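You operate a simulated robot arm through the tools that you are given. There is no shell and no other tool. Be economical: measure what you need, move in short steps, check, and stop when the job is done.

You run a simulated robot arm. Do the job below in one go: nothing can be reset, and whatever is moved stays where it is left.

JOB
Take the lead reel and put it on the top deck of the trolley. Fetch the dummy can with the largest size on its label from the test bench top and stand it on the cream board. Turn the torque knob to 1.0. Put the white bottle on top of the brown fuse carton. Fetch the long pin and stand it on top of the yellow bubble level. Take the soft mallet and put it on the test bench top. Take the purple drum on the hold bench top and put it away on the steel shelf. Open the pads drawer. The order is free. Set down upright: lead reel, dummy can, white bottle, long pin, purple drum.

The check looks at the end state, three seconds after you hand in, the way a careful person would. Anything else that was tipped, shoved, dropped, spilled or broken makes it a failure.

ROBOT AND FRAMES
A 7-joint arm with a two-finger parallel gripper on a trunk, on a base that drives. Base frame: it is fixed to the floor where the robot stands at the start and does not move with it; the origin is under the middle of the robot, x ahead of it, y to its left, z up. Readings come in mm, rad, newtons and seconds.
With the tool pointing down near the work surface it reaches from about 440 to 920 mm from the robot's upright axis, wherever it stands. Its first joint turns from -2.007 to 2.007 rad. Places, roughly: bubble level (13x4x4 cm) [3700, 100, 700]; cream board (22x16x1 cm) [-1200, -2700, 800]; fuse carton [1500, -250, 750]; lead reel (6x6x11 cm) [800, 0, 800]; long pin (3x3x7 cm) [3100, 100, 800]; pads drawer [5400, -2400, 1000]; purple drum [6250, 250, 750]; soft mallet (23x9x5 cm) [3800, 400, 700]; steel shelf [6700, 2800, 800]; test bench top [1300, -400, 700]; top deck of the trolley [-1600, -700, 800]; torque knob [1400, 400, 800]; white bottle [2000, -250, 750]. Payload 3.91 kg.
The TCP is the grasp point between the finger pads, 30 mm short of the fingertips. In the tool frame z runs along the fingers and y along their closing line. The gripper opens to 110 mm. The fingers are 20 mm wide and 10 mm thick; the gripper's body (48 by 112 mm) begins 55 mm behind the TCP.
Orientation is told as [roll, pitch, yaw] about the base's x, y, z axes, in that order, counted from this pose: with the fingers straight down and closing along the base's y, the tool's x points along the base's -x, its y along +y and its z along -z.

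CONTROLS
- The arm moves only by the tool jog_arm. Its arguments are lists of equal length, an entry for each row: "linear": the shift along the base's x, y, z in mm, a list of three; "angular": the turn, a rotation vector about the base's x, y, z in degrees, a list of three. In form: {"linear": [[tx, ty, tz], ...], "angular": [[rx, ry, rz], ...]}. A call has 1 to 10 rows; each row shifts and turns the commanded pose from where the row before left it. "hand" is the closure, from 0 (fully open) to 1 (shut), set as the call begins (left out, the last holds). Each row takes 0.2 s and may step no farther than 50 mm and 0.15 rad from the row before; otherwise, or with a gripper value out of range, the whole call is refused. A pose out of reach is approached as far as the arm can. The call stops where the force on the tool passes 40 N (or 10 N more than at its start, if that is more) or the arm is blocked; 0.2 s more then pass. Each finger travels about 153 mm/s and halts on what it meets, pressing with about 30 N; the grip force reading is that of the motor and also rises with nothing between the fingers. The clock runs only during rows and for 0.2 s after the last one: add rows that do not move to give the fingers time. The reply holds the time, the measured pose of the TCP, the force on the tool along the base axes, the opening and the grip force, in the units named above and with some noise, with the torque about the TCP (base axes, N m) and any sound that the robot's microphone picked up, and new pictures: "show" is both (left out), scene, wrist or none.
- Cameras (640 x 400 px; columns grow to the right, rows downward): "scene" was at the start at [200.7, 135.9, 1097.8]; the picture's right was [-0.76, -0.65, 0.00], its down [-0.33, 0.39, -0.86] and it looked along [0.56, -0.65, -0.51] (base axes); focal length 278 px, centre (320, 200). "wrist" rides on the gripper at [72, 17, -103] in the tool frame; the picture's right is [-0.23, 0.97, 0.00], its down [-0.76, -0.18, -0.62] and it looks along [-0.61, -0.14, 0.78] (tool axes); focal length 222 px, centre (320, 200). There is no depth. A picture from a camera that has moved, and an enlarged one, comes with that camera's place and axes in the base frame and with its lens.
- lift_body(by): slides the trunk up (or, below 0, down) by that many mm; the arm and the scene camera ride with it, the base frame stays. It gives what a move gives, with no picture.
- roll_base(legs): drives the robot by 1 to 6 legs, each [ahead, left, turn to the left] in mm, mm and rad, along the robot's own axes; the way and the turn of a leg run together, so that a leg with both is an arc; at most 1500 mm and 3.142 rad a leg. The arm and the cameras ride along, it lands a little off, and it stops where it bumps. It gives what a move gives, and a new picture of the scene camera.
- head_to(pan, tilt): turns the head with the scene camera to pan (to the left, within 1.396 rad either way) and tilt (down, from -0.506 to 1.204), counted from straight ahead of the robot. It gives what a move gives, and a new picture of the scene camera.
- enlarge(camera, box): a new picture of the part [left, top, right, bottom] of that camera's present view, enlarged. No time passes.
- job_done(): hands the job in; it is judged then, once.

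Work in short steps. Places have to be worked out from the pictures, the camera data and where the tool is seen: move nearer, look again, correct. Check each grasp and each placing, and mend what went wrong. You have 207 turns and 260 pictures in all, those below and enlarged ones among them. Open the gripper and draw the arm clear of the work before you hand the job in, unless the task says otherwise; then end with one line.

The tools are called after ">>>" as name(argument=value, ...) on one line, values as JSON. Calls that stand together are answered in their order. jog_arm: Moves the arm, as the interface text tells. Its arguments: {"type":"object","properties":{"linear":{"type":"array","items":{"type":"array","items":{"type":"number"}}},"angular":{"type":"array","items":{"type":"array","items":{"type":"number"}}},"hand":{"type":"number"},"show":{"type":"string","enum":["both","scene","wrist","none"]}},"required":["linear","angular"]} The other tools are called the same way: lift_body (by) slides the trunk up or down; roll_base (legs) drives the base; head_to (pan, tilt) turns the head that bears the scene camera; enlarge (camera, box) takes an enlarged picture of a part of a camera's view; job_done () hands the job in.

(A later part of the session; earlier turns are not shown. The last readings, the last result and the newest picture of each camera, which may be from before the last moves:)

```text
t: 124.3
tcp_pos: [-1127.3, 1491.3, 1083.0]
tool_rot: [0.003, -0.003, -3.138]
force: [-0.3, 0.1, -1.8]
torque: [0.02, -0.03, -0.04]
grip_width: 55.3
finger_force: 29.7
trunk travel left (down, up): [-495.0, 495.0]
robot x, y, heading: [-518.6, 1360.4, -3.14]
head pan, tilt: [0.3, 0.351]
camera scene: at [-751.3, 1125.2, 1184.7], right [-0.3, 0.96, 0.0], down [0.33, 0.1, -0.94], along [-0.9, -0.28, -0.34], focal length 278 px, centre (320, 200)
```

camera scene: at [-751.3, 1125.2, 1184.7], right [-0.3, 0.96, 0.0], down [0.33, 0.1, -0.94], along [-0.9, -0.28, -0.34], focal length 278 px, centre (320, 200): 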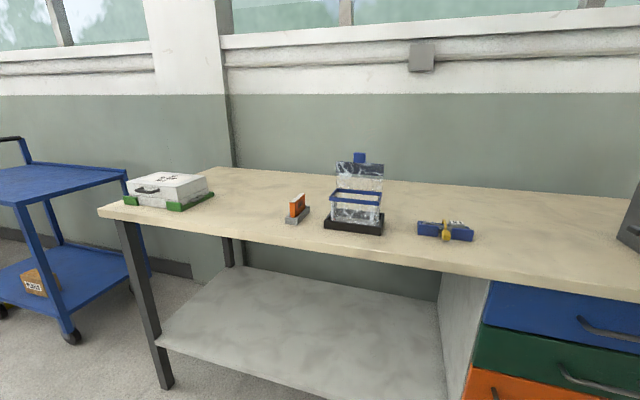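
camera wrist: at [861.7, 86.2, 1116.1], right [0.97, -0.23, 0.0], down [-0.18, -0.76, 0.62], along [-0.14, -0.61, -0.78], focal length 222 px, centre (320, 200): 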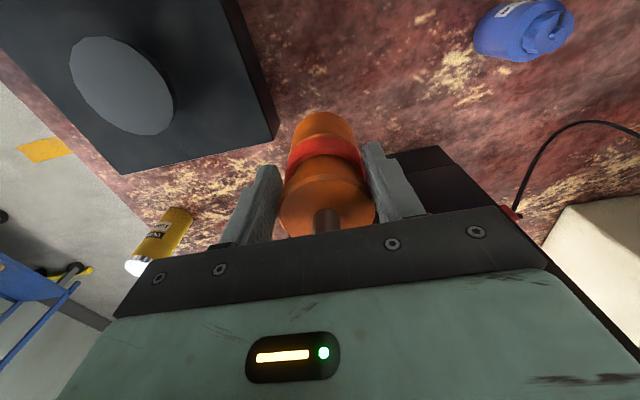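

Go past the wooden bench to the trolley: back 150, left 2150.

>>> roll_base(legs=[[-150, 0, 0], [0, 1500, 0], [0, 680, 0]])

>>> head_to(pan=-0.2, tilt=0.4)

```text
t: 136.1
tcp_pos: [-986.7, -698.5, 1082.0]
tool_rot: [0.001, -0.004, 3.141]
force: [-0.1, 0.0, -1.5]
torque: [0.02, -0.05, 0.0]
grip_width: 54.9
finger_force: 29.9
trunk travel left (down, up): [-495.0, 495.0]
robot x, y, heading: [-380.7, -834.8, 3.139]
head pan, tilt: [0.3, 0.351]
camera scene: at [-611.5, -1066.9, 1184.7], right [-0.29, 0.96, 0.0], down [0.33, 0.1, -0.94], along [-0.9, -0.27, -0.34], focal length 278 px, centre (320, 200)
```

scene: 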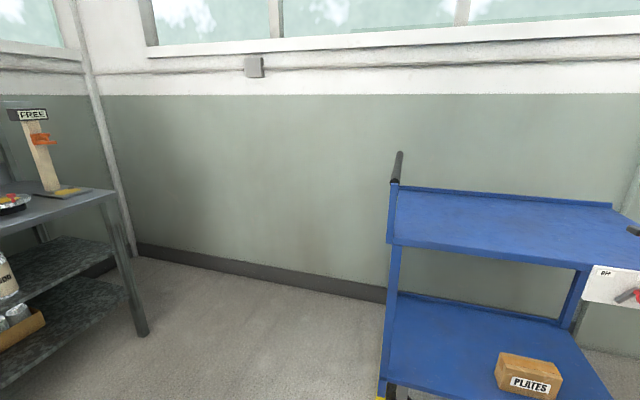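

```text
t: 137.0
tcp_pos: [-985.5, -698.6, 1081.5]
tool_rot: [0.001, -0.003, 3.141]
force: [-0.4, 0.6, -1.0]
torque: [-0.04, -0.02, 0.01]
grip_width: 54.7
finger_force: 30.2
trunk travel left (down, up): [-495.0, 495.0]
robot x, y, heading: [-381.0, -834.1, 3.14]
head pan, tilt: [-0.201, 0.4]
camera scene: at [-613.2, -1020.9, 1180.1], right [0.2, 0.98, 0.0], down [0.38, -0.08, -0.92], along [-0.9, 0.19, -0.39], focal length 278 px, centre (320, 200)
```

scene: 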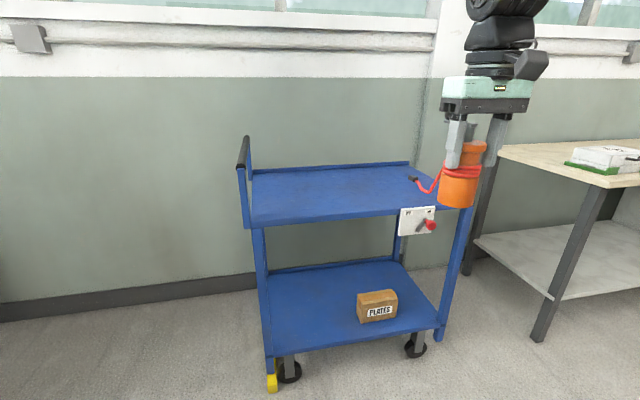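

Trolley deck spans about x -1355..-1870, y -1073..-330. Drive in 480 mm and check the grip.

>>> roll_base(legs=[[480, 0, 0]])

>>> jog_arm(linear=[[-30, -30, 0], [-30, -30, 0], [0, 0, 0]], angular=[[0, 0, 0], [0, 0, 0], [0, 0, 0]])

```text
t: 139.9
tcp_pos: [-1467.9, -700.8, 1082.9]
tool_rot: [0.003, -0.003, -3.139]
force: [-1.0, 0.3, -0.8]
torque: [0.01, -0.07, -0.04]
grip_width: 54.8
finger_force: 29.3
trunk travel left (down, up): [-495.0, 495.0]
robot x, y, heading: [-859.9, -833.9, 3.142]
head pan, tilt: [-0.201, 0.4]
camera scene: at [-1094.6, -1020.6, 1180.1], right [0.2, 0.98, 0.0], down [0.38, -0.08, -0.92], along [-0.9, 0.18, -0.39], focal length 278 px, centre (320, 200)
```

scene: 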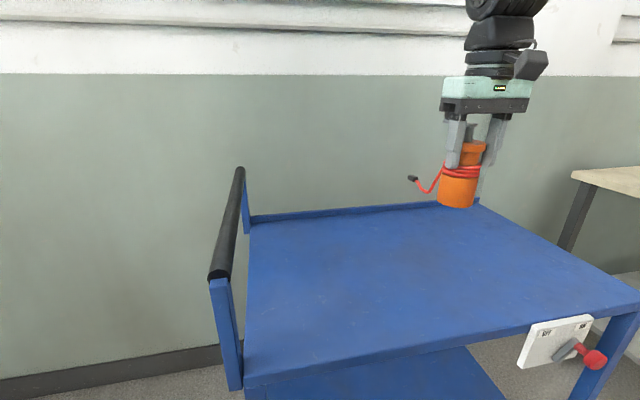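

```text
t: 140.7
tcp_pos: [-1528.6, -760.3, 1081.6]
tool_rot: [0.001, -0.002, -3.139]
force: [-0.3, -0.8, -1.4]
torque: [0.0, -0.03, -0.02]
grip_width: 54.4
finger_force: 29.4
trunk travel left (down, up): [-495.0, 495.0]
robot x, y, heading: [-860.1, -835.0, 3.143]
head pan, tilt: [-0.201, 0.4]
camera scene: at [-1094.6, -1020.5, 1180.1], right [0.2, 0.98, 0.0], down [0.38, -0.08, -0.92], along [-0.9, 0.18, -0.39], focal length 278 px, centre (320, 200)
camera wrist: at [-1454.9, -776.1, 1184.5], right [-0.22, -0.97, 0.0], down [-0.76, 0.18, 0.62], along [-0.61, 0.14, -0.78], focal length 222 px, centre (320, 200)
```

scene: 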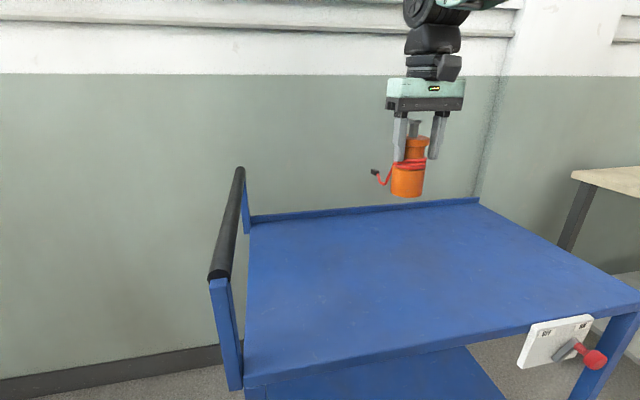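
wrist: 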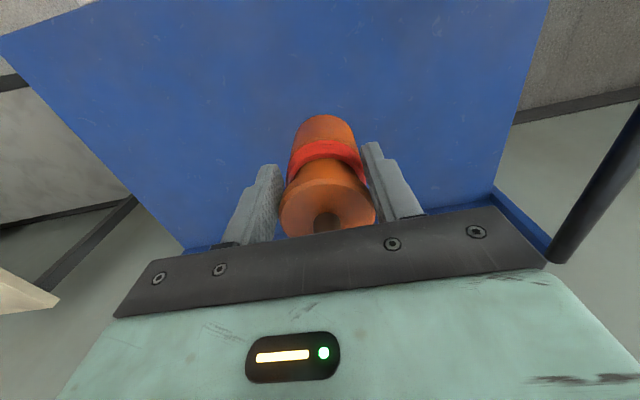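

Deck z≈806. Lower toward TCP ≈903, slowly at the end.

>>> jog_arm(linear=[[0, 0, -45], [0, 0, -45], [0, 0, -45], [0, 0, -20], [0, 0, -6], [0, 0, -5], [0, 0, -5], [0, 0, -5], [0, 0, -5], [0, 0, -5]], angular=[[0, 0, 0], [0, 0, 0], [0, 0, 0], [0, 0, 0], [0, 0, 0], [0, 0, 0], [0, 0, 0], [0, 0, 0], [0, 0, 0], [0, 0, 0]])

```text
t: 142.9
tcp_pos: [-1529.2, -760.8, 896.6]
tool_rot: [0.002, -0.004, -3.137]
force: [0.9, -0.2, 2.9]
torque: [0.08, 0.03, 0.0]
grip_width: 54.4
finger_force: 30.1
trunk travel left (down, up): [-495.0, 495.0]
robot x, y, heading: [-862.2, -832.3, 3.138]
head pan, tilt: [-0.201, 0.4]
camera scene: at [-1094.5, -1020.6, 1180.3], right [0.2, 0.98, 0.0], down [0.38, -0.08, -0.92], along [-0.9, 0.18, -0.39], focal length 278 px, centre (320, 200)
camera wrist: at [-1454.5, -776.5, 1000.0], right [-0.22, -0.97, 0.0], down [-0.76, 0.18, 0.63], along [-0.61, 0.14, -0.78], focal length 222 px, centre (320, 200)
```

scene: 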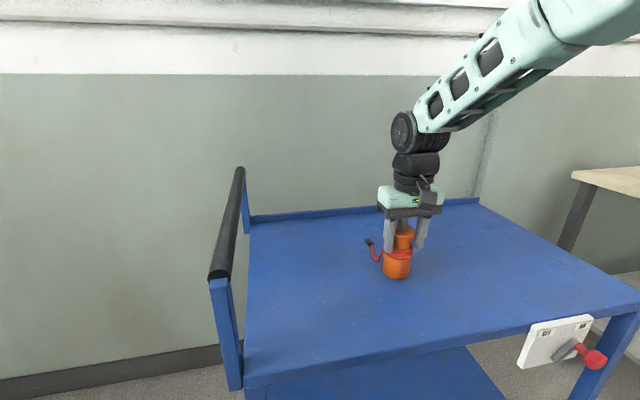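
wrist: 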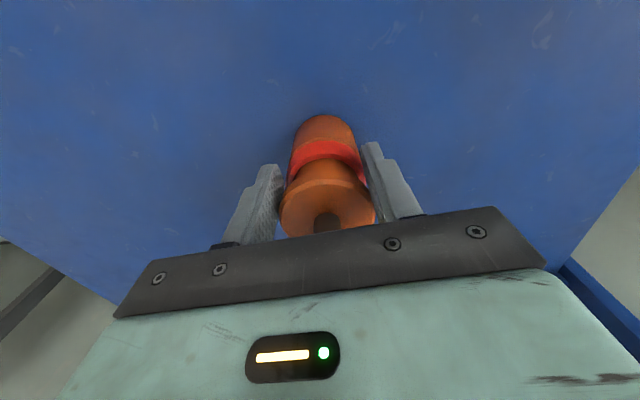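

Just touching; press 2 mm more, then open and raise.

>>> jog_arm(linear=[[0, 0, -3], [0, 0, 0]], angular=[[0, 0, 0], [0, 0, 0]], show="none")

>>> jog_arm(linear=[[0, 0, 0], [0, 0, 0], [0, 0, 0], [0, 0, 30], [0, 0, 45], [0, 0, 45], [0, 0, 45], [0, 0, 0]], angular=[[0, 0, 0], [0, 0, 0], [0, 0, 0], [0, 0, 0], [0, 0, 0], [0, 0, 0], [0, 0, 0], [0, 0, 0]], hand=0)

```text
t: 143.5
tcp_pos: [-1527.1, -761.2, 894.6]
tool_rot: [0.002, -0.005, -3.139]
force: [7.6, -1.0, 23.3]
torque: [0.05, 0.22, -0.04]
grip_width: 54.1
finger_force: 29.9
trunk travel left (down, up): [-495.0, 495.0]
robot x, y, heading: [-861.6, -834.9, 3.143]
head pan, tilt: [-0.201, 0.4]
```

```text
t: 145.3
tcp_pos: [-1527.2, -760.6, 1057.4]
tool_rot: [0.003, -0.004, -3.139]
force: [-0.1, 0.3, -0.5]
torque: [0.03, 0.0, 0.02]
grip_width: 109.9
finger_force: 0.0
trunk travel left (down, up): [-495.0, 495.0]
robot x, y, heading: [-862.2, -834.6, 3.141]
head pan, tilt: [-0.201, 0.4]
camera scene: at [-1094.6, -1020.6, 1180.1], right [0.2, 0.98, 0.0], down [0.38, -0.08, -0.92], along [-0.9, 0.18, -0.39], focal length 278 px, centre (320, 200)
camera wrist: at [-1453.5, -776.2, 1161.0], right [-0.22, -0.97, 0.0], down [-0.76, 0.18, 0.62], along [-0.61, 0.14, -0.78], focal length 222 px, centre (320, 200)
```

scene: 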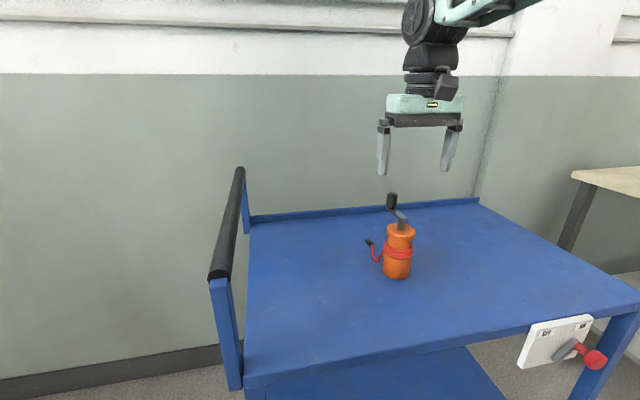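
wrist: 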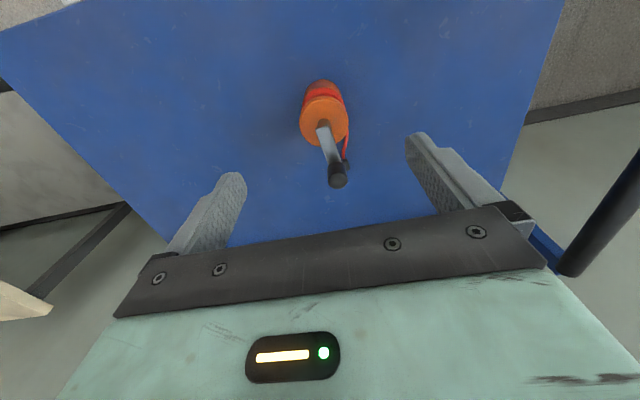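

Reel stands upright on the trolley. Now drive round to the torque box in the left aisle.

>>> roll_base(legs=[[-420, 0, 0], [0, 0, 1.571], [-1500, 0, 0], [-760, 0, 0], [0, 1500, 0], [0, 400, 0]])

>>> head_to(pan=0.3, tilt=0.35)

```text
t: 171.6
tcp_pos: [1355.9, 783.3, 1057.9]
tool_rot: [0.001, -0.004, -1.557]
force: [0.1, -0.1, -0.7]
torque: [-0.03, 0.03, 0.0]
grip_width: 110.4
finger_force: 0.0
trunk travel left (down, up): [-495.0, 495.0]
robot x, y, heading: [1419.7, 1452.3, -1.559]
head pan, tilt: [-0.201, 0.4]
camera scene: at [1608.7, 1219.3, 1180.1], right [-0.98, 0.19, 0.0], down [0.07, 0.38, -0.92], along [-0.17, -0.9, -0.39], focal length 278 px, centre (320, 200)
```

scene: 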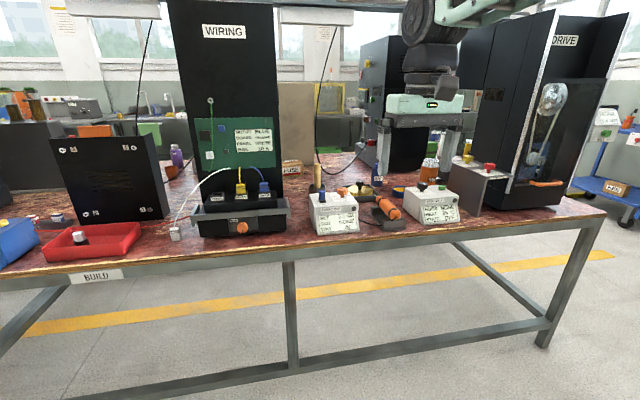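

```text
t: 172.5
tcp_pos: [1353.3, 783.1, 1058.0]
tool_rot: [0.0, -0.002, -1.554]
force: [0.8, 0.3, -0.3]
torque: [-0.01, 0.02, -0.01]
grip_width: 110.3
finger_force: 0.0
trunk travel left (down, up): [-495.0, 495.0]
robot x, y, heading: [1418.3, 1454.9, -1.555]
head pan, tilt: [0.3, 0.351]
camera scene: at [1654.6, 1221.7, 1184.7], right [-0.95, -0.31, 0.0], down [-0.11, 0.33, -0.94], along [0.29, -0.89, -0.34], focal length 278 px, centre (320, 200)
```

scene: 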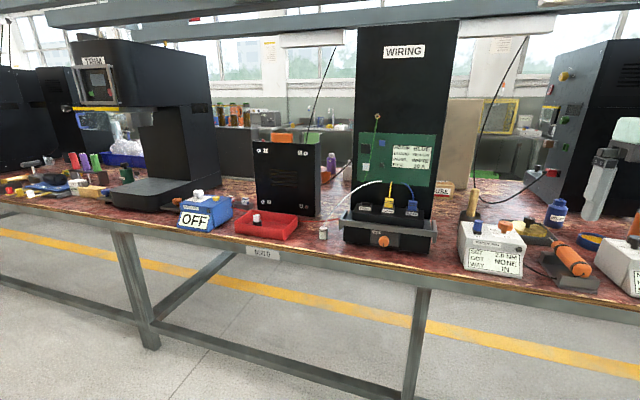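

Drive forward to the torque box.

>>> roll_base(legs=[[420, 0, -0.012]])

>>> head_to(pan=-0.2, tilt=0.7)

>>> jog_arm(linear=[[0, 0, 0]], angular=[[0, 0, 0]], show="wrist")

```text
t: 175.1
tcp_pos: [1349.3, 364.4, 1057.0]
tool_rot: [0.002, -0.004, -1.567]
force: [-0.4, 0.0, 0.8]
torque: [0.0, 0.0, 0.02]
grip_width: 110.1
finger_force: 0.1
trunk travel left (down, up): [-495.0, 495.0]
robot x, y, heading: [1423.0, 1027.9, -1.572]
head pan, tilt: [0.3, 0.351]
camera scene: at [1654.8, 797.5, 1184.7], right [-0.95, -0.3, 0.0], down [-0.1, 0.33, -0.94], along [0.28, -0.9, -0.34], focal length 278 px, centre (320, 200)
```

scene: 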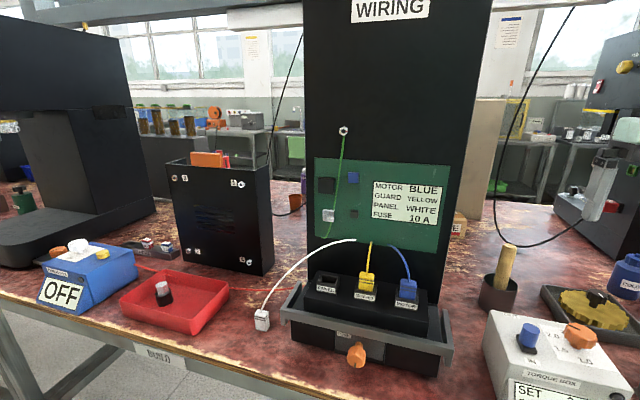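

```text
t: 176.0
tcp_pos: [1348.8, 362.4, 1058.3]
tool_rot: [0.003, -0.004, -1.568]
force: [-1.0, -0.7, -0.5]
torque: [0.0, -0.01, -0.01]
grip_width: 109.9
finger_force: 0.1
trunk travel left (down, up): [-495.0, 495.0]
robot x, y, heading: [1423.8, 1027.0, -1.572]
head pan, tilt: [-0.201, 0.7]
camera scene: at [1610.4, 803.2, 1153.3], right [-0.98, 0.2, 0.0], down [0.13, 0.63, -0.77], along [-0.15, -0.75, -0.64], focal length 278 px, centre (320, 200)
```

scene: 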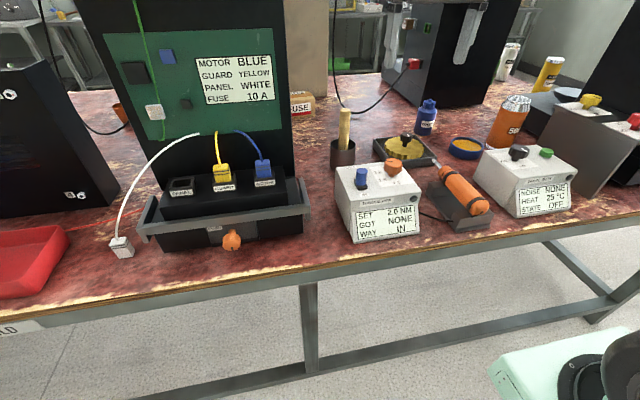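

```text
t: 176.4
tcp_pos: [1350.0, 362.5, 1057.6]
tool_rot: [0.003, -0.004, -1.566]
force: [-0.5, -0.1, -0.7]
torque: [0.02, -0.04, 0.02]
grip_width: 109.7
finger_force: 0.1
trunk travel left (down, up): [-495.0, 495.0]
robot x, y, heading: [1424.3, 1026.5, -1.571]
head pan, tilt: [-0.201, 0.7]
camera wrist: at [1367.3, 436.3, 1160.7], right [0.97, -0.22, 0.0], down [-0.18, -0.76, 0.63], along [-0.14, -0.61, -0.78], focal length 222 px, centre (320, 200)
```

wrist: 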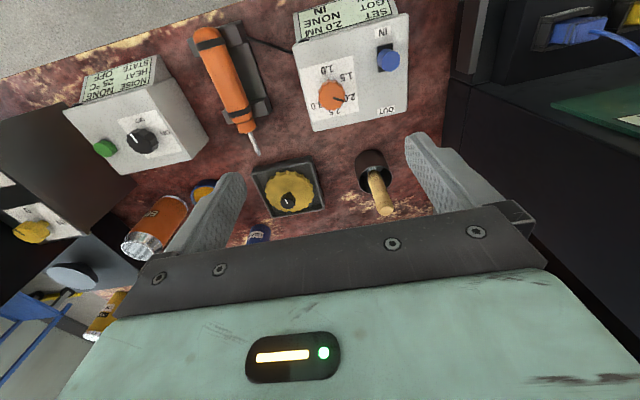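

Knob is at about (1365,358), top z≈842. Zoom on the dial from above.

>>> enlarge(camera="wrist", box=[286, 50, 382, 110])

>>> enlarge(camera="scene", box=[340, 145, 436, 205])

```text
6.67 times, centred on (334, 80) of wrist
camera zoom: at [1367.3, 436.3, 1160.7], right [0.97, -0.22, 0.0], down [-0.18, -0.76, 0.63], along [-0.14, -0.61, -0.78], focal length 1481 px, centre (227, 1000)
```

zoom: 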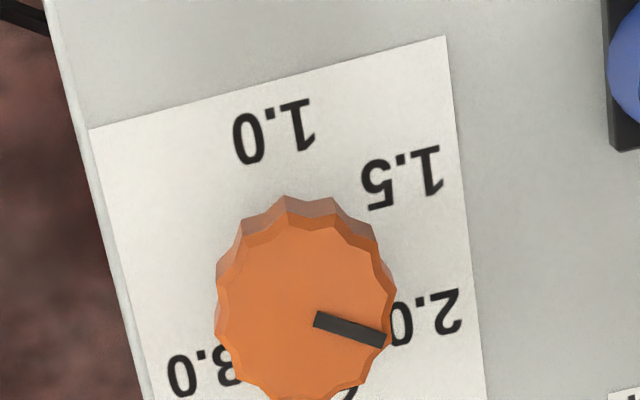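

```text
6.67 times, centred on (388, 175) of scene
camera zoom: at [1610.3, 803.2, 1153.3], right [-0.98, 0.2, 0.0], down [0.13, 0.63, -0.76], along [-0.15, -0.75, -0.64], focal length 1854 px, centre (-133, 367)
```

zoom: 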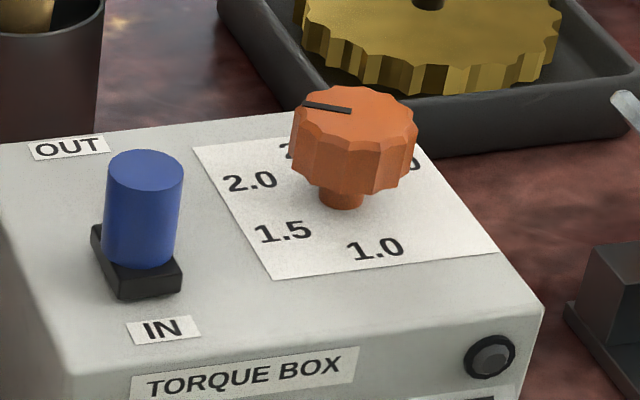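

Labels sit at 60° spacing: 1.0 at +90° (+y), 2.0 at -30°. So I need +120° about z. Pre-rotate the tool -60° above the knob at (1366,356).

>>> jog_arm(linear=[[16, -6, 0], [0, 0, 0], [0, 0, -30], [0, 0, -30], [0, 0, -30], [0, 0, -30], [0, 0, -20], [0, 0, -10]], angular=[[0, 0, -8], [0, 0, -8], [0, 0, -8], [0, 0, -8], [0, 0, -8], [0, 0, -8], [0, 0, -8], [0, 0, -4]], hand=0.4)

```text
t: 178.2
tcp_pos: [1365.6, 356.1, 907.2]
tool_rot: [0.001, -0.001, -2.616]
force: [0.4, 0.6, -0.9]
torque: [-0.02, -0.01, 0.01]
grip_width: 65.8
finger_force: 0.0
trunk travel left (down, up): [-495.0, 495.0]
robot x, y, heading: [1422.6, 1028.8, -1.57]
head pan, tilt: [-0.201, 0.7]
camera scene: at [1610.3, 803.3, 1153.3], right [-0.98, 0.2, 0.0], down [0.13, 0.63, -0.76], along [-0.15, -0.75, -0.64], focal length 278 px, centre (320, 200)
camera wrist: at [1438.4, 379.2, 1010.8], right [0.29, -0.96, 0.0], down [-0.75, -0.23, 0.63], along [-0.6, -0.19, -0.78], focal length 222 px, centre (320, 200)
```

scene: 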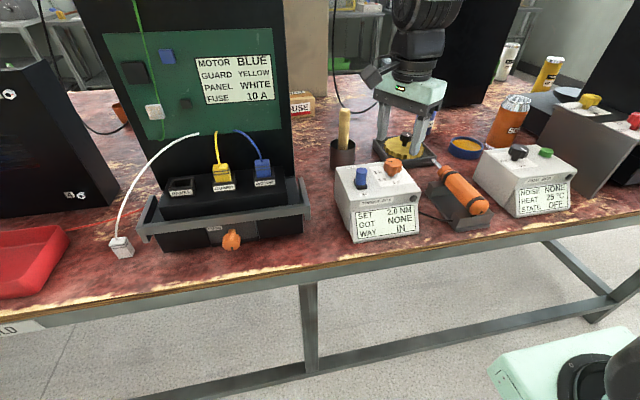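
wrist: 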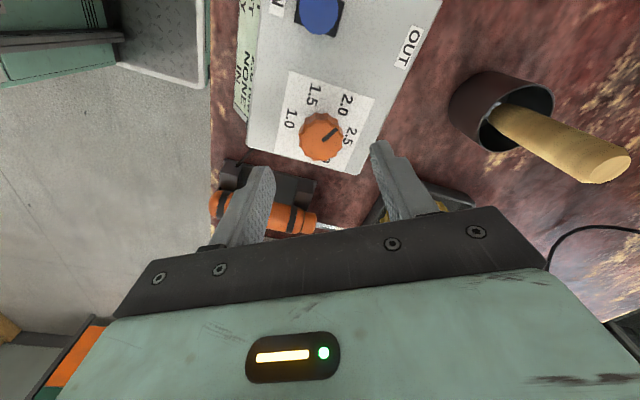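

Centred over the knob (1368,356). Descend and grip.

>>> jog_arm(linear=[[1, 0, -25], [1, 0, -25], [0, 0, -8], [0, 0, 0]], angular=[[0, 0, 0], [0, 0, 0], [0, 0, 0], [0, 0, 0]], show="wrist")

>>> jog_arm(linear=[[0, 0, 0], [0, 0, 0], [0, 0, 0]], angular=[[0, 0, 0], [0, 0, 0], [0, 0, 0]], hand=1)

```text
t: 179.2
tcp_pos: [1367.9, 357.3, 850.2]
tool_rot: [0.002, -0.004, -2.614]
force: [-0.2, 0.4, 0.6]
torque: [-0.02, -0.02, -0.03]
grip_width: 66.3
finger_force: 0.0
trunk travel left (down, up): [-495.0, 495.0]
robot x, y, heading: [1424.5, 1029.7, -1.568]
head pan, tilt: [-0.201, 0.7]
camera wrist: at [1440.3, 379.3, 952.5], right [0.29, -0.96, 0.0], down [-0.75, -0.23, 0.63], along [-0.6, -0.19, -0.78], focal length 222 px, centre (320, 200)
```

wrist: 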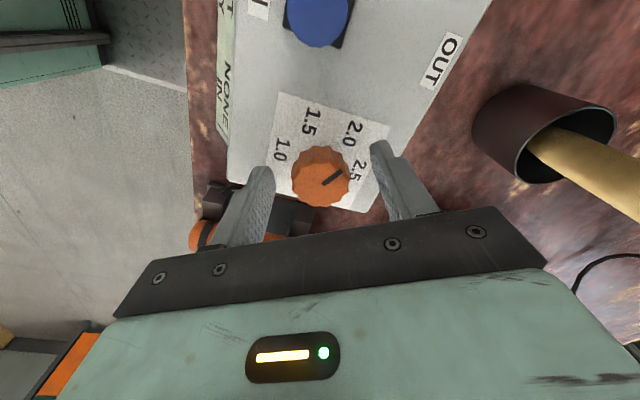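

```text
t: 180.0
tcp_pos: [1368.1, 356.5, 850.4]
tool_rot: [0.001, -0.003, -2.614]
force: [-2.6, 3.6, -1.9]
torque: [0.15, 0.17, 0.01]
grip_width: 35.8
finger_force: 45.0
trunk travel left (down, up): [-495.0, 495.0]
robot x, y, heading: [1422.4, 1027.4, -1.567]
head pan, tilt: [-0.201, 0.7]
camera scene: at [1610.3, 803.3, 1153.3], right [-0.98, 0.2, 0.0], down [0.13, 0.63, -0.76], along [-0.15, -0.75, -0.64], focal length 278 px, centre (320, 200)
camera wrist: at [1440.1, 379.6, 952.5], right [0.29, -0.96, 0.0], down [-0.75, -0.23, 0.63], along [-0.6, -0.19, -0.78], focal length 222 px, centre (320, 200)
```

scene: 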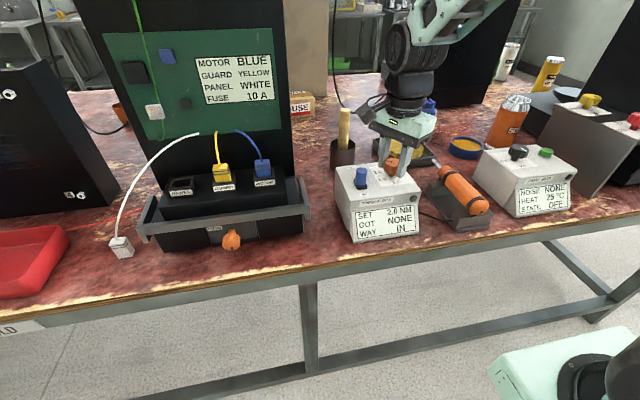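
wrist: 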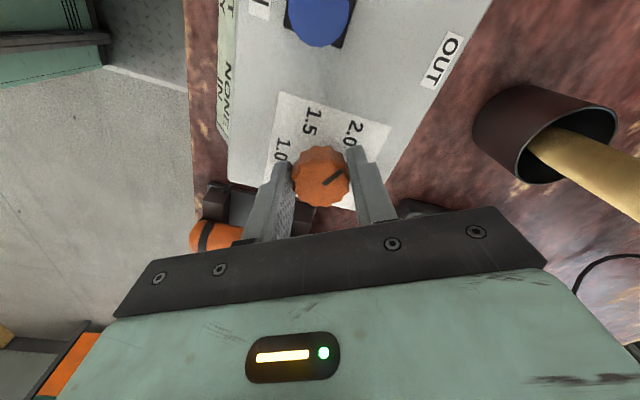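

Knob gripped. Turn +60° first and read the display.

>>> jog_arm(linear=[[0, 0, 0], [0, 0, 0], [0, 0, 0], [0, 0, 0], [0, 0, 0], [0, 0, 0], [0, 0, 0], [0, 0, 0]], angular=[[0, 0, 7.5], [0, 0, 7.5], [0, 0, 7.5], [0, 0, 7.5], [0, 0, 7.5], [0, 0, 7.5], [0, 0, 7.5], [0, 0, 7.5]])

>>> enlarge(camera="scene", box=[330, 145, 442, 255])

```text
t: 181.8
tcp_pos: [1364.5, 357.9, 849.8]
tool_rot: [0.0, 0.001, -1.566]
force: [-25.8, 26.7, -0.5]
torque: [-0.4, 0.43, -0.13]
grip_width: 35.8
finger_force: 44.9
trunk travel left (down, up): [-495.0, 495.0]
robot x, y, heading: [1424.6, 1031.9, -1.574]
head pan, tilt: [-0.201, 0.7]
camera scene: at [1609.3, 804.1, 1153.6], right [-0.98, 0.2, 0.0], down [0.13, 0.63, -0.77], along [-0.15, -0.75, -0.64], focal length 278 px, centre (320, 200)
camera wrist: at [1382.6, 431.5, 952.7], right [0.97, -0.22, 0.0], down [-0.18, -0.76, 0.62], along [-0.14, -0.61, -0.78], focal length 222 px, centre (320, 200)
```

scene: 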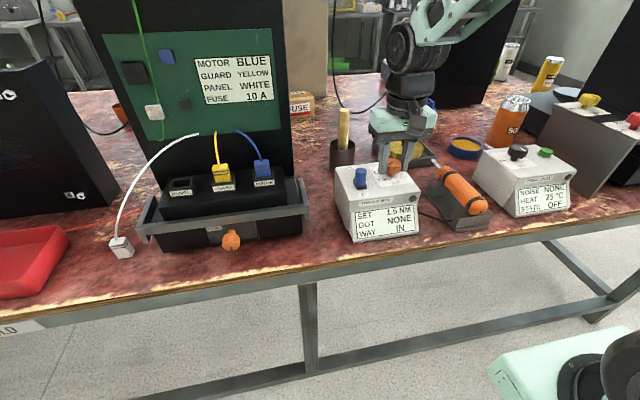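
wrist: 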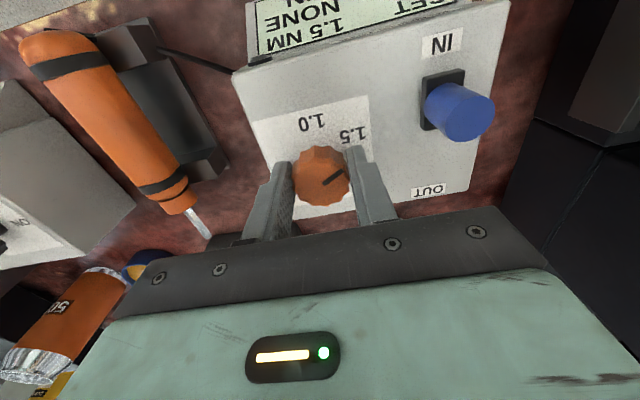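

```text
3.64 times, centred on (386, 200) of scene
camera zoom: at [1609.3, 804.1, 1153.6], right [-0.98, 0.2, 0.0], down [0.13, 0.63, -0.77], along [-0.15, -0.75, -0.64], focal length 1011 px, centre (80, 200)
```

zoom: 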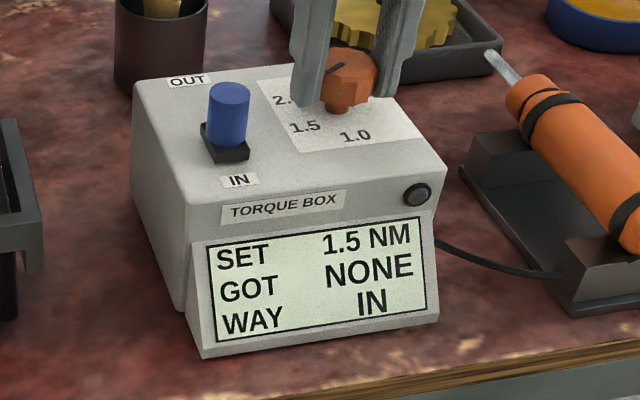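

SET shows 1.5. Relieve the side force slightly and turn another 60°.

>>> jog_arm(linear=[[-1.5, 1.5, 0], [0, 0, 0], [0, 0, 0], [0, 0, 0], [0, 0, 0], [0, 0, 0], [0, 0, 0], [0, 0, 0]], angular=[[0, 0, 7.5], [0, 0, 7.5], [0, 0, 7.5], [0, 0, 7.5], [0, 0, 7.5], [0, 0, 7.5], [0, 0, 7.5], [0, 0, 7.5]])

>>> enlarge(camera="scene", box=[330, 145, 442, 255])

```text
t: 183.6
tcp_pos: [1361.8, 355.5, 849.0]
tool_rot: [-0.001, -0.005, -0.524]
force: [-37.6, -8.7, -5.4]
torque: [-0.51, -0.22, -0.24]
grip_width: 35.6
finger_force: 44.8
trunk travel left (down, up): [-495.0, 495.0]
robot x, y, heading: [1424.6, 1028.0, -1.57]
head pan, tilt: [-0.201, 0.7]
camera scene: at [1608.9, 802.7, 1153.4], right [-0.98, 0.2, 0.0], down [0.13, 0.63, -0.76], along [-0.15, -0.75, -0.64], focal length 278 px, centre (320, 200)
camera wrist: at [1309.0, 408.5, 952.5], right [0.68, 0.73, 0.0], down [0.57, -0.53, 0.63], along [0.46, -0.43, -0.78], focal length 222 px, centre (320, 200)
```

scene: 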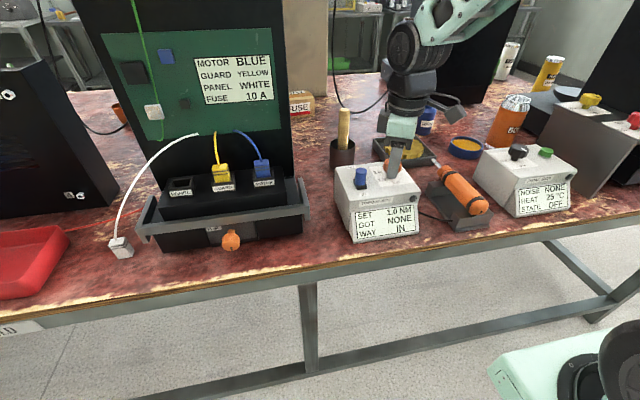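
wrist: 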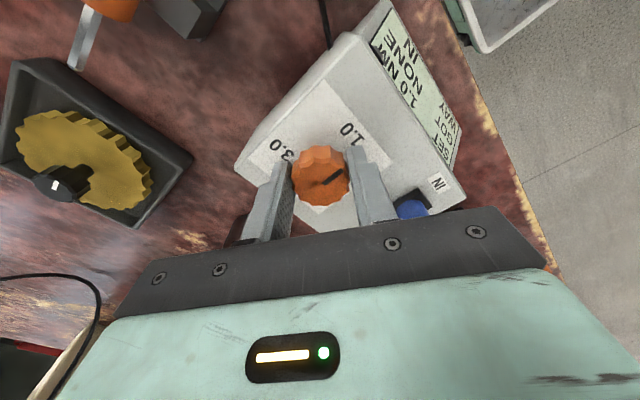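

```text
3.64 times, centred on (386, 200) of scene
camera zoom: at [1608.9, 802.7, 1153.4], right [-0.98, 0.2, 0.0], down [0.13, 0.63, -0.76], along [-0.15, -0.75, -0.64], focal length 1011 px, centre (80, 200)
```

zoom: 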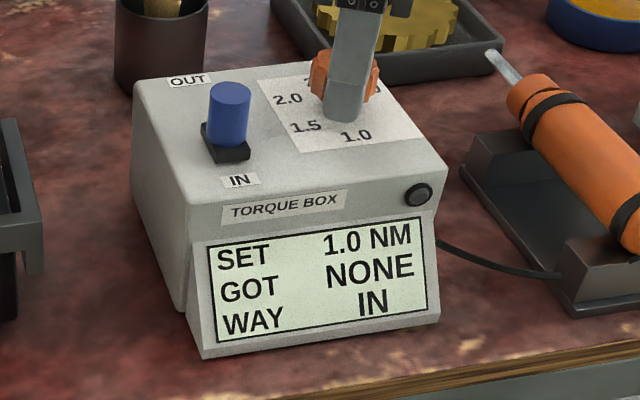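

SET is 1.0. Relieve the side force, open and rise.

>>> jog_arm(linear=[[-2, -0.5, 0], [0, 0, 0]], angular=[[0, 0, 0], [0, 0, 0]], show="none")

>>> jog_arm(linear=[[0, 0, 0], [0, 0, 0], [0, 0, 30], [0, 0, 40], [0, 0, 50], [0, 0, 50], [0, 0, 50]], angular=[[0, 0, 0], [0, 0, 0], [0, 0, 0], [0, 0, 0], [0, 0, 0], [0, 0, 0], [0, 0, 0]], hand=0.4, show="wrist")

>>> enlarge(camera="scene", box=[330, 145, 442, 255])

```text
t: 184.2
tcp_pos: [1361.9, 356.2, 849.8]
tool_rot: [0.0, -0.003, -0.521]
force: [-28.1, -10.6, -1.4]
torque: [-0.26, 0.76, -0.34]
grip_width: 35.4
finger_force: 45.3
trunk travel left (down, up): [-495.0, 495.0]
robot x, y, heading: [1424.3, 1029.3, -1.568]
head pan, tilt: [-0.201, 0.7]
```

```text
t: 185.8
tcp_pos: [1364.4, 357.8, 1070.0]
tool_rot: [0.004, -0.002, -0.519]
force: [-0.1, -0.3, -0.7]
torque: [0.04, -0.03, 0.0]
grip_width: 66.0
finger_force: 0.1
trunk travel left (down, up): [-495.0, 495.0]
robot x, y, heading: [1422.5, 1030.4, -1.573]
head pan, tilt: [-0.201, 0.7]
camera wrist: at [1310.7, 408.9, 1172.8], right [0.68, 0.73, 0.0], down [0.57, -0.53, 0.62], along [0.46, -0.42, -0.78], focal length 222 px, centre (320, 200)
```

wrist: 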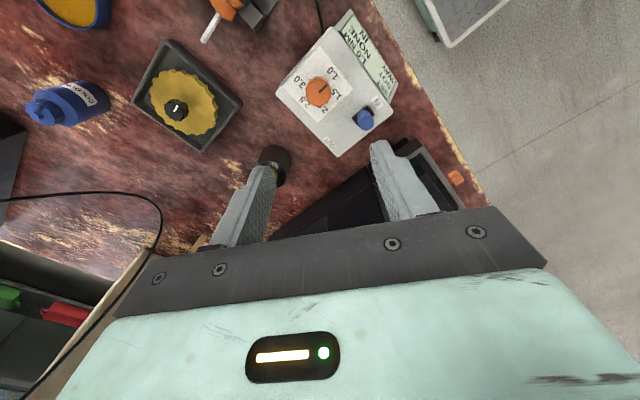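

```text
3.64 times, centred on (386, 200) of scene
camera zoom: at [1610.3, 803.0, 1153.2], right [-0.98, 0.2, 0.0], down [0.13, 0.63, -0.76], along [-0.15, -0.75, -0.64], focal length 1011 px, centre (80, 200)
```

zoom: 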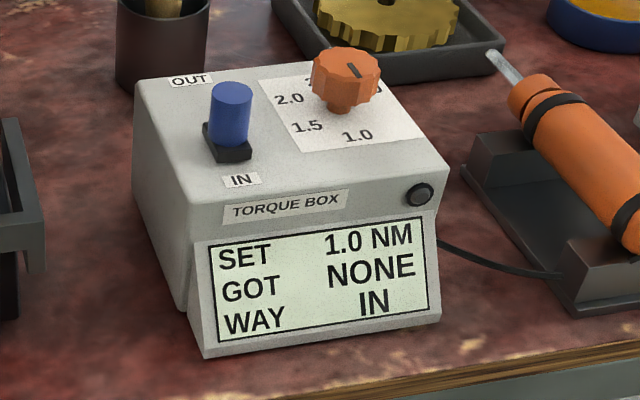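

Set stays at 1.0. Rotate the tool back, back out and drive along the aisle to x≈3100 for the pin and level.

>>> jog_arm(linear=[[0, 20, 0], [0, 20, 0], [0, 0, 0], [0, 0, 0], [0, 0, 0], [0, 0, 0], [0, 0, 0], [0, 0, 0]], angular=[[0, 0, -7.5], [0, 0, -7.5], [0, 0, -7.5], [0, 0, -7.5], [0, 0, -7.5], [0, 0, -7.5], [0, 0, -7.5], [0, 0, -7.5]], hand=0, show="none")

>>> roll_base(legs=[[-450, 0, 0], [0, 1500, 0], [0, 300, 0]])

>>> head_to(pan=0.15, tilt=0.4)

```text
t: 187.6
tcp_pos: [1363.2, 397.9, 1069.4]
tool_rot: [0.002, -0.005, -1.569]
force: [-0.1, 0.0, 0.4]
torque: [0.01, -0.01, 0.02]
grip_width: 110.1
finger_force: 0.1
trunk travel left (down, up): [-495.0, 495.0]
robot x, y, heading: [1422.0, 1027.4, -1.574]
head pan, tilt: [-0.201, 0.7]
```

```text
t: 199.0
tcp_pos: [3148.0, 834.2, 1069.5]
tool_rot: [0.003, -0.003, -1.581]
force: [0.0, 0.2, 0.8]
torque: [0.02, -0.01, 0.02]
grip_width: 109.9
finger_force: 0.1
trunk travel left (down, up): [-495.0, 495.0]
robot x, y, heading: [3215.7, 1466.0, -1.586]
head pan, tilt: [-0.201, 0.7]
camera scene: at [3398.7, 1237.3, 1153.3], right [-0.98, 0.21, 0.0], down [0.14, 0.63, -0.76], along [-0.16, -0.75, -0.64], focal length 278 px, centre (320, 200)
```

scene: 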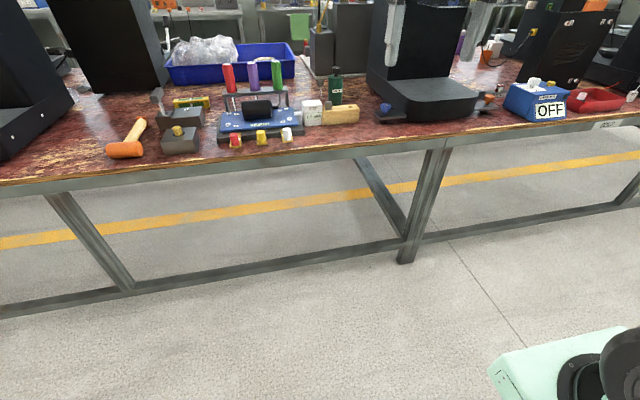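

```text
t: 199.8
tcp_pos: [3146.1, 835.3, 1068.7]
tool_rot: [0.001, -0.003, -1.582]
force: [0.4, 0.2, 0.4]
torque: [0.01, 0.0, 0.01]
grip_width: 110.1
finger_force: 0.1
trunk travel left (down, up): [-495.0, 495.0]
robot x, y, heading: [3212.8, 1469.1, -1.585]
head pan, tilt: [0.15, 0.4]
camera scene: at [3429.2, 1228.5, 1180.1], right [-0.99, -0.14, 0.0], down [-0.05, 0.39, -0.92], along [0.13, -0.91, -0.39], focal length 278 px, centre (320, 200)
```

scene: 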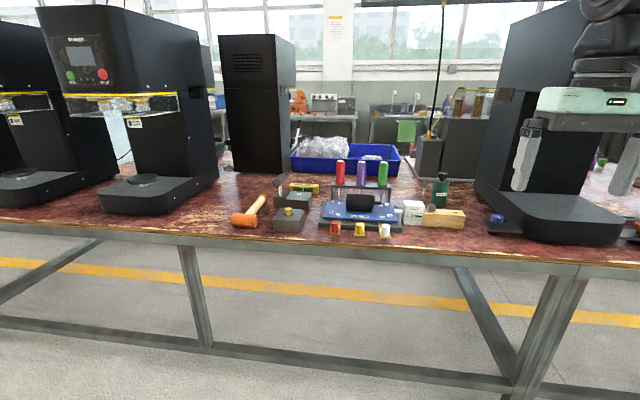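

Items in view: level, mallet, drivers and others. Zoom in.

>>> enlarge(camera="scene", box=[220, 150, 476, 270])

>>> head_to(pan=-0.8, tilt=0.4)

>>> head_to(pan=0.8, tilt=0.35)

```text
2.50 times, centred on (348, 210) of scene
camera zoom: at [3429.2, 1228.5, 1180.1], right [-0.99, -0.14, 0.0], down [-0.05, 0.39, -0.92], along [0.13, -0.91, -0.39], focal length 695 px, centre (250, 175)
```

zoom: 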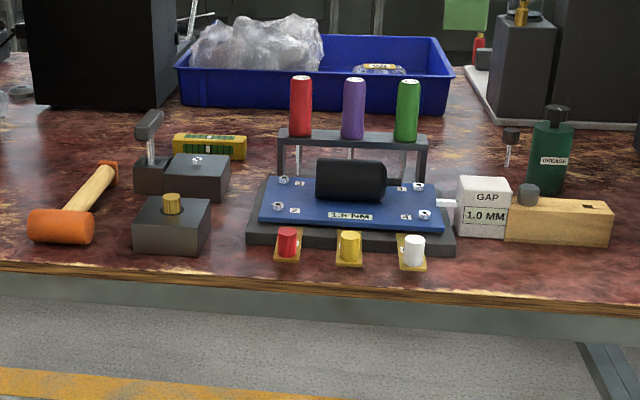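

```text
t: 201.0
tcp_pos: [3146.8, 836.1, 1070.2]
tool_rot: [0.003, -0.002, -1.579]
force: [-0.9, -0.2, 0.2]
torque: [-0.04, 0.02, 0.01]
grip_width: 110.1
finger_force: 0.2
trunk travel left (down, up): [-495.0, 495.0]
robot x, y, heading: [3216.4, 1467.8, -1.583]
head pan, tilt: [-0.799, 0.4]
camera scene: at [3349.5, 1256.5, 1180.1], right [-0.69, 0.73, 0.0], down [0.28, 0.27, -0.92], along [-0.67, -0.63, -0.39], focal length 278 px, centre (320, 200)
```

scene: 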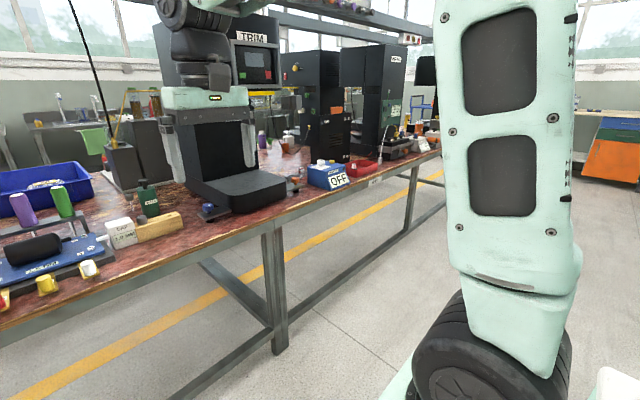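

```text
t: 202.7
tcp_pos: [3146.4, 834.5, 1069.1]
tool_rot: [0.003, -0.003, -1.58]
force: [-0.3, 0.1, 0.3]
torque: [-0.03, -0.01, 0.01]
grip_width: 110.0
finger_force: 0.2
trunk travel left (down, up): [-495.0, 495.0]
robot x, y, heading: [3214.6, 1465.3, -1.586]
head pan, tilt: [0.799, 0.351]
camera scene: at [3482.5, 1254.5, 1184.7], right [-0.71, -0.71, 0.0], down [-0.24, 0.24, -0.94], along [0.66, -0.66, -0.34], focal length 278 px, centre (320, 200)
```

scene: 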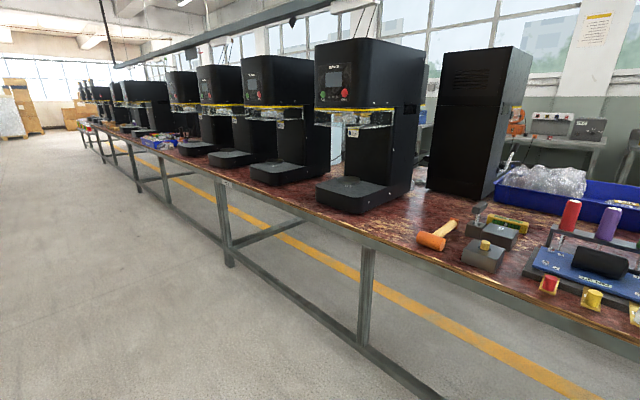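

I need a closer look for the pin (something near the grease bottle). Drive forward.

>>> roll_base(legs=[[480, 150, 0.01]])

>>> head_to(pan=-0.15, tilt=0.55)

>>> enlarge(camera="scene", box=[160, 60, 480, 260])

```text
t: 205.7
tcp_pos: [3297.2, 351.2, 1069.4]
tool_rot: [0.002, -0.003, -1.572]
force: [0.1, 0.1, 0.0]
torque: [-0.04, 0.0, 0.0]
grip_width: 110.0
finger_force: 0.0
trunk travel left (down, up): [-495.0, 495.0]
robot x, y, heading: [3360.2, 981.0, -1.574]
head pan, tilt: [0.799, 0.351]
camera scene: at [3630.0, 772.0, 1184.7], right [-0.7, -0.71, 0.0], down [-0.25, 0.24, -0.94], along [0.67, -0.66, -0.34], focal length 278 px, centre (320, 200)
```

scene: 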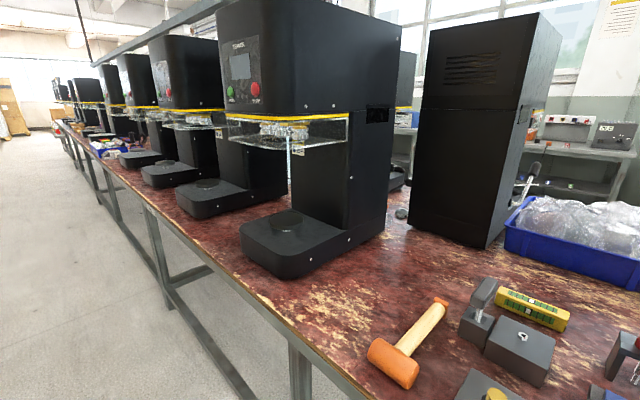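

```text
t: 206.9
tcp_pos: [3297.1, 349.9, 1069.1]
tool_rot: [0.002, -0.004, -1.573]
force: [-0.4, 0.6, 0.1]
torque: [0.0, 0.03, 0.01]
grip_width: 110.1
finger_force: 0.1
trunk travel left (down, up): [-495.0, 495.0]
robot x, y, heading: [3356.1, 980.9, -1.573]
head pan, tilt: [-0.15, 0.55]
camera scene: at [3549.8, 748.5, 1166.4], right [-0.99, 0.15, 0.0], down [0.08, 0.52, -0.85], along [-0.13, -0.84, -0.52], focal length 278 px, centre (320, 200)
```

scene: 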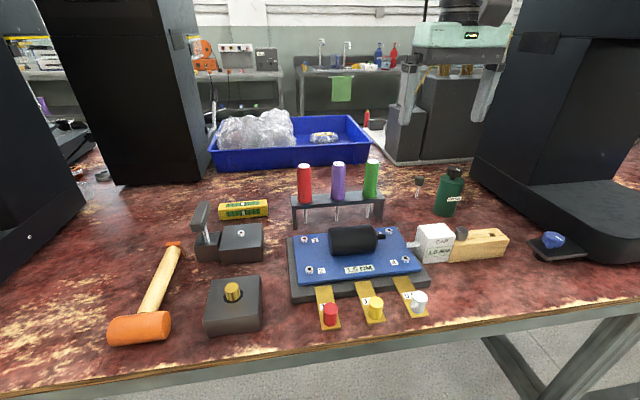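

```text
2.00 times, centred on (320, 160) of scene
camera zoom: at [3549.8, 748.5, 1166.4], right [-0.99, 0.15, 0.0], down [0.08, 0.52, -0.85], along [-0.13, -0.84, -0.52], focal length 556 px, centre (320, 280)
```

zoom: 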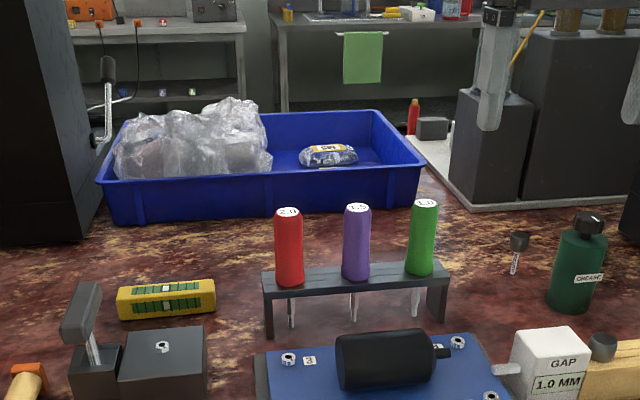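

>>> enlarge(camera="scene", box=[380, 150, 524, 270])

>>> jog_arm(linear=[[0, 0, 0]], angular=[[0, 0, 0]], show="wrist")

```text
3.33 times, centred on (452, 210) of scene
camera zoom: at [3549.8, 748.5, 1166.4], right [-0.99, 0.15, 0.0], down [0.08, 0.52, -0.85], along [-0.13, -0.84, -0.52], focal length 927 px, centre (-120, 167)
```

zoom: 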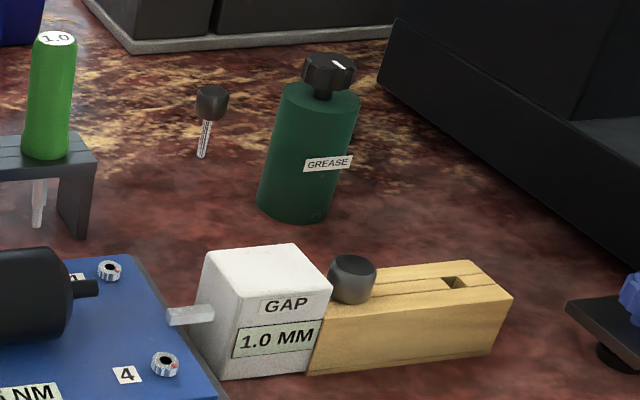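

```text
t: 207.3
tcp_pos: [3297.6, 350.6, 1070.0]
tool_rot: [0.003, -0.004, -1.572]
force: [-0.1, -0.6, -0.7]
torque: [0.03, 0.0, 0.01]
grip_width: 110.2
finger_force: 0.2
trunk travel left (down, up): [-495.0, 495.0]
robot x, y, heading: [3358.9, 977.1, -1.577]
head pan, tilt: [-0.15, 0.55]
camera wrist: at [3315.7, 423.4, 1172.6], right [0.97, -0.23, 0.0], down [-0.18, -0.76, 0.62], along [-0.14, -0.61, -0.78], focal length 222 px, centre (320, 200)
```

wrist: 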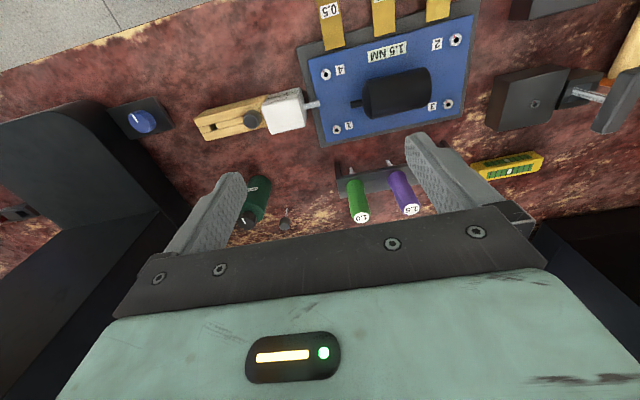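

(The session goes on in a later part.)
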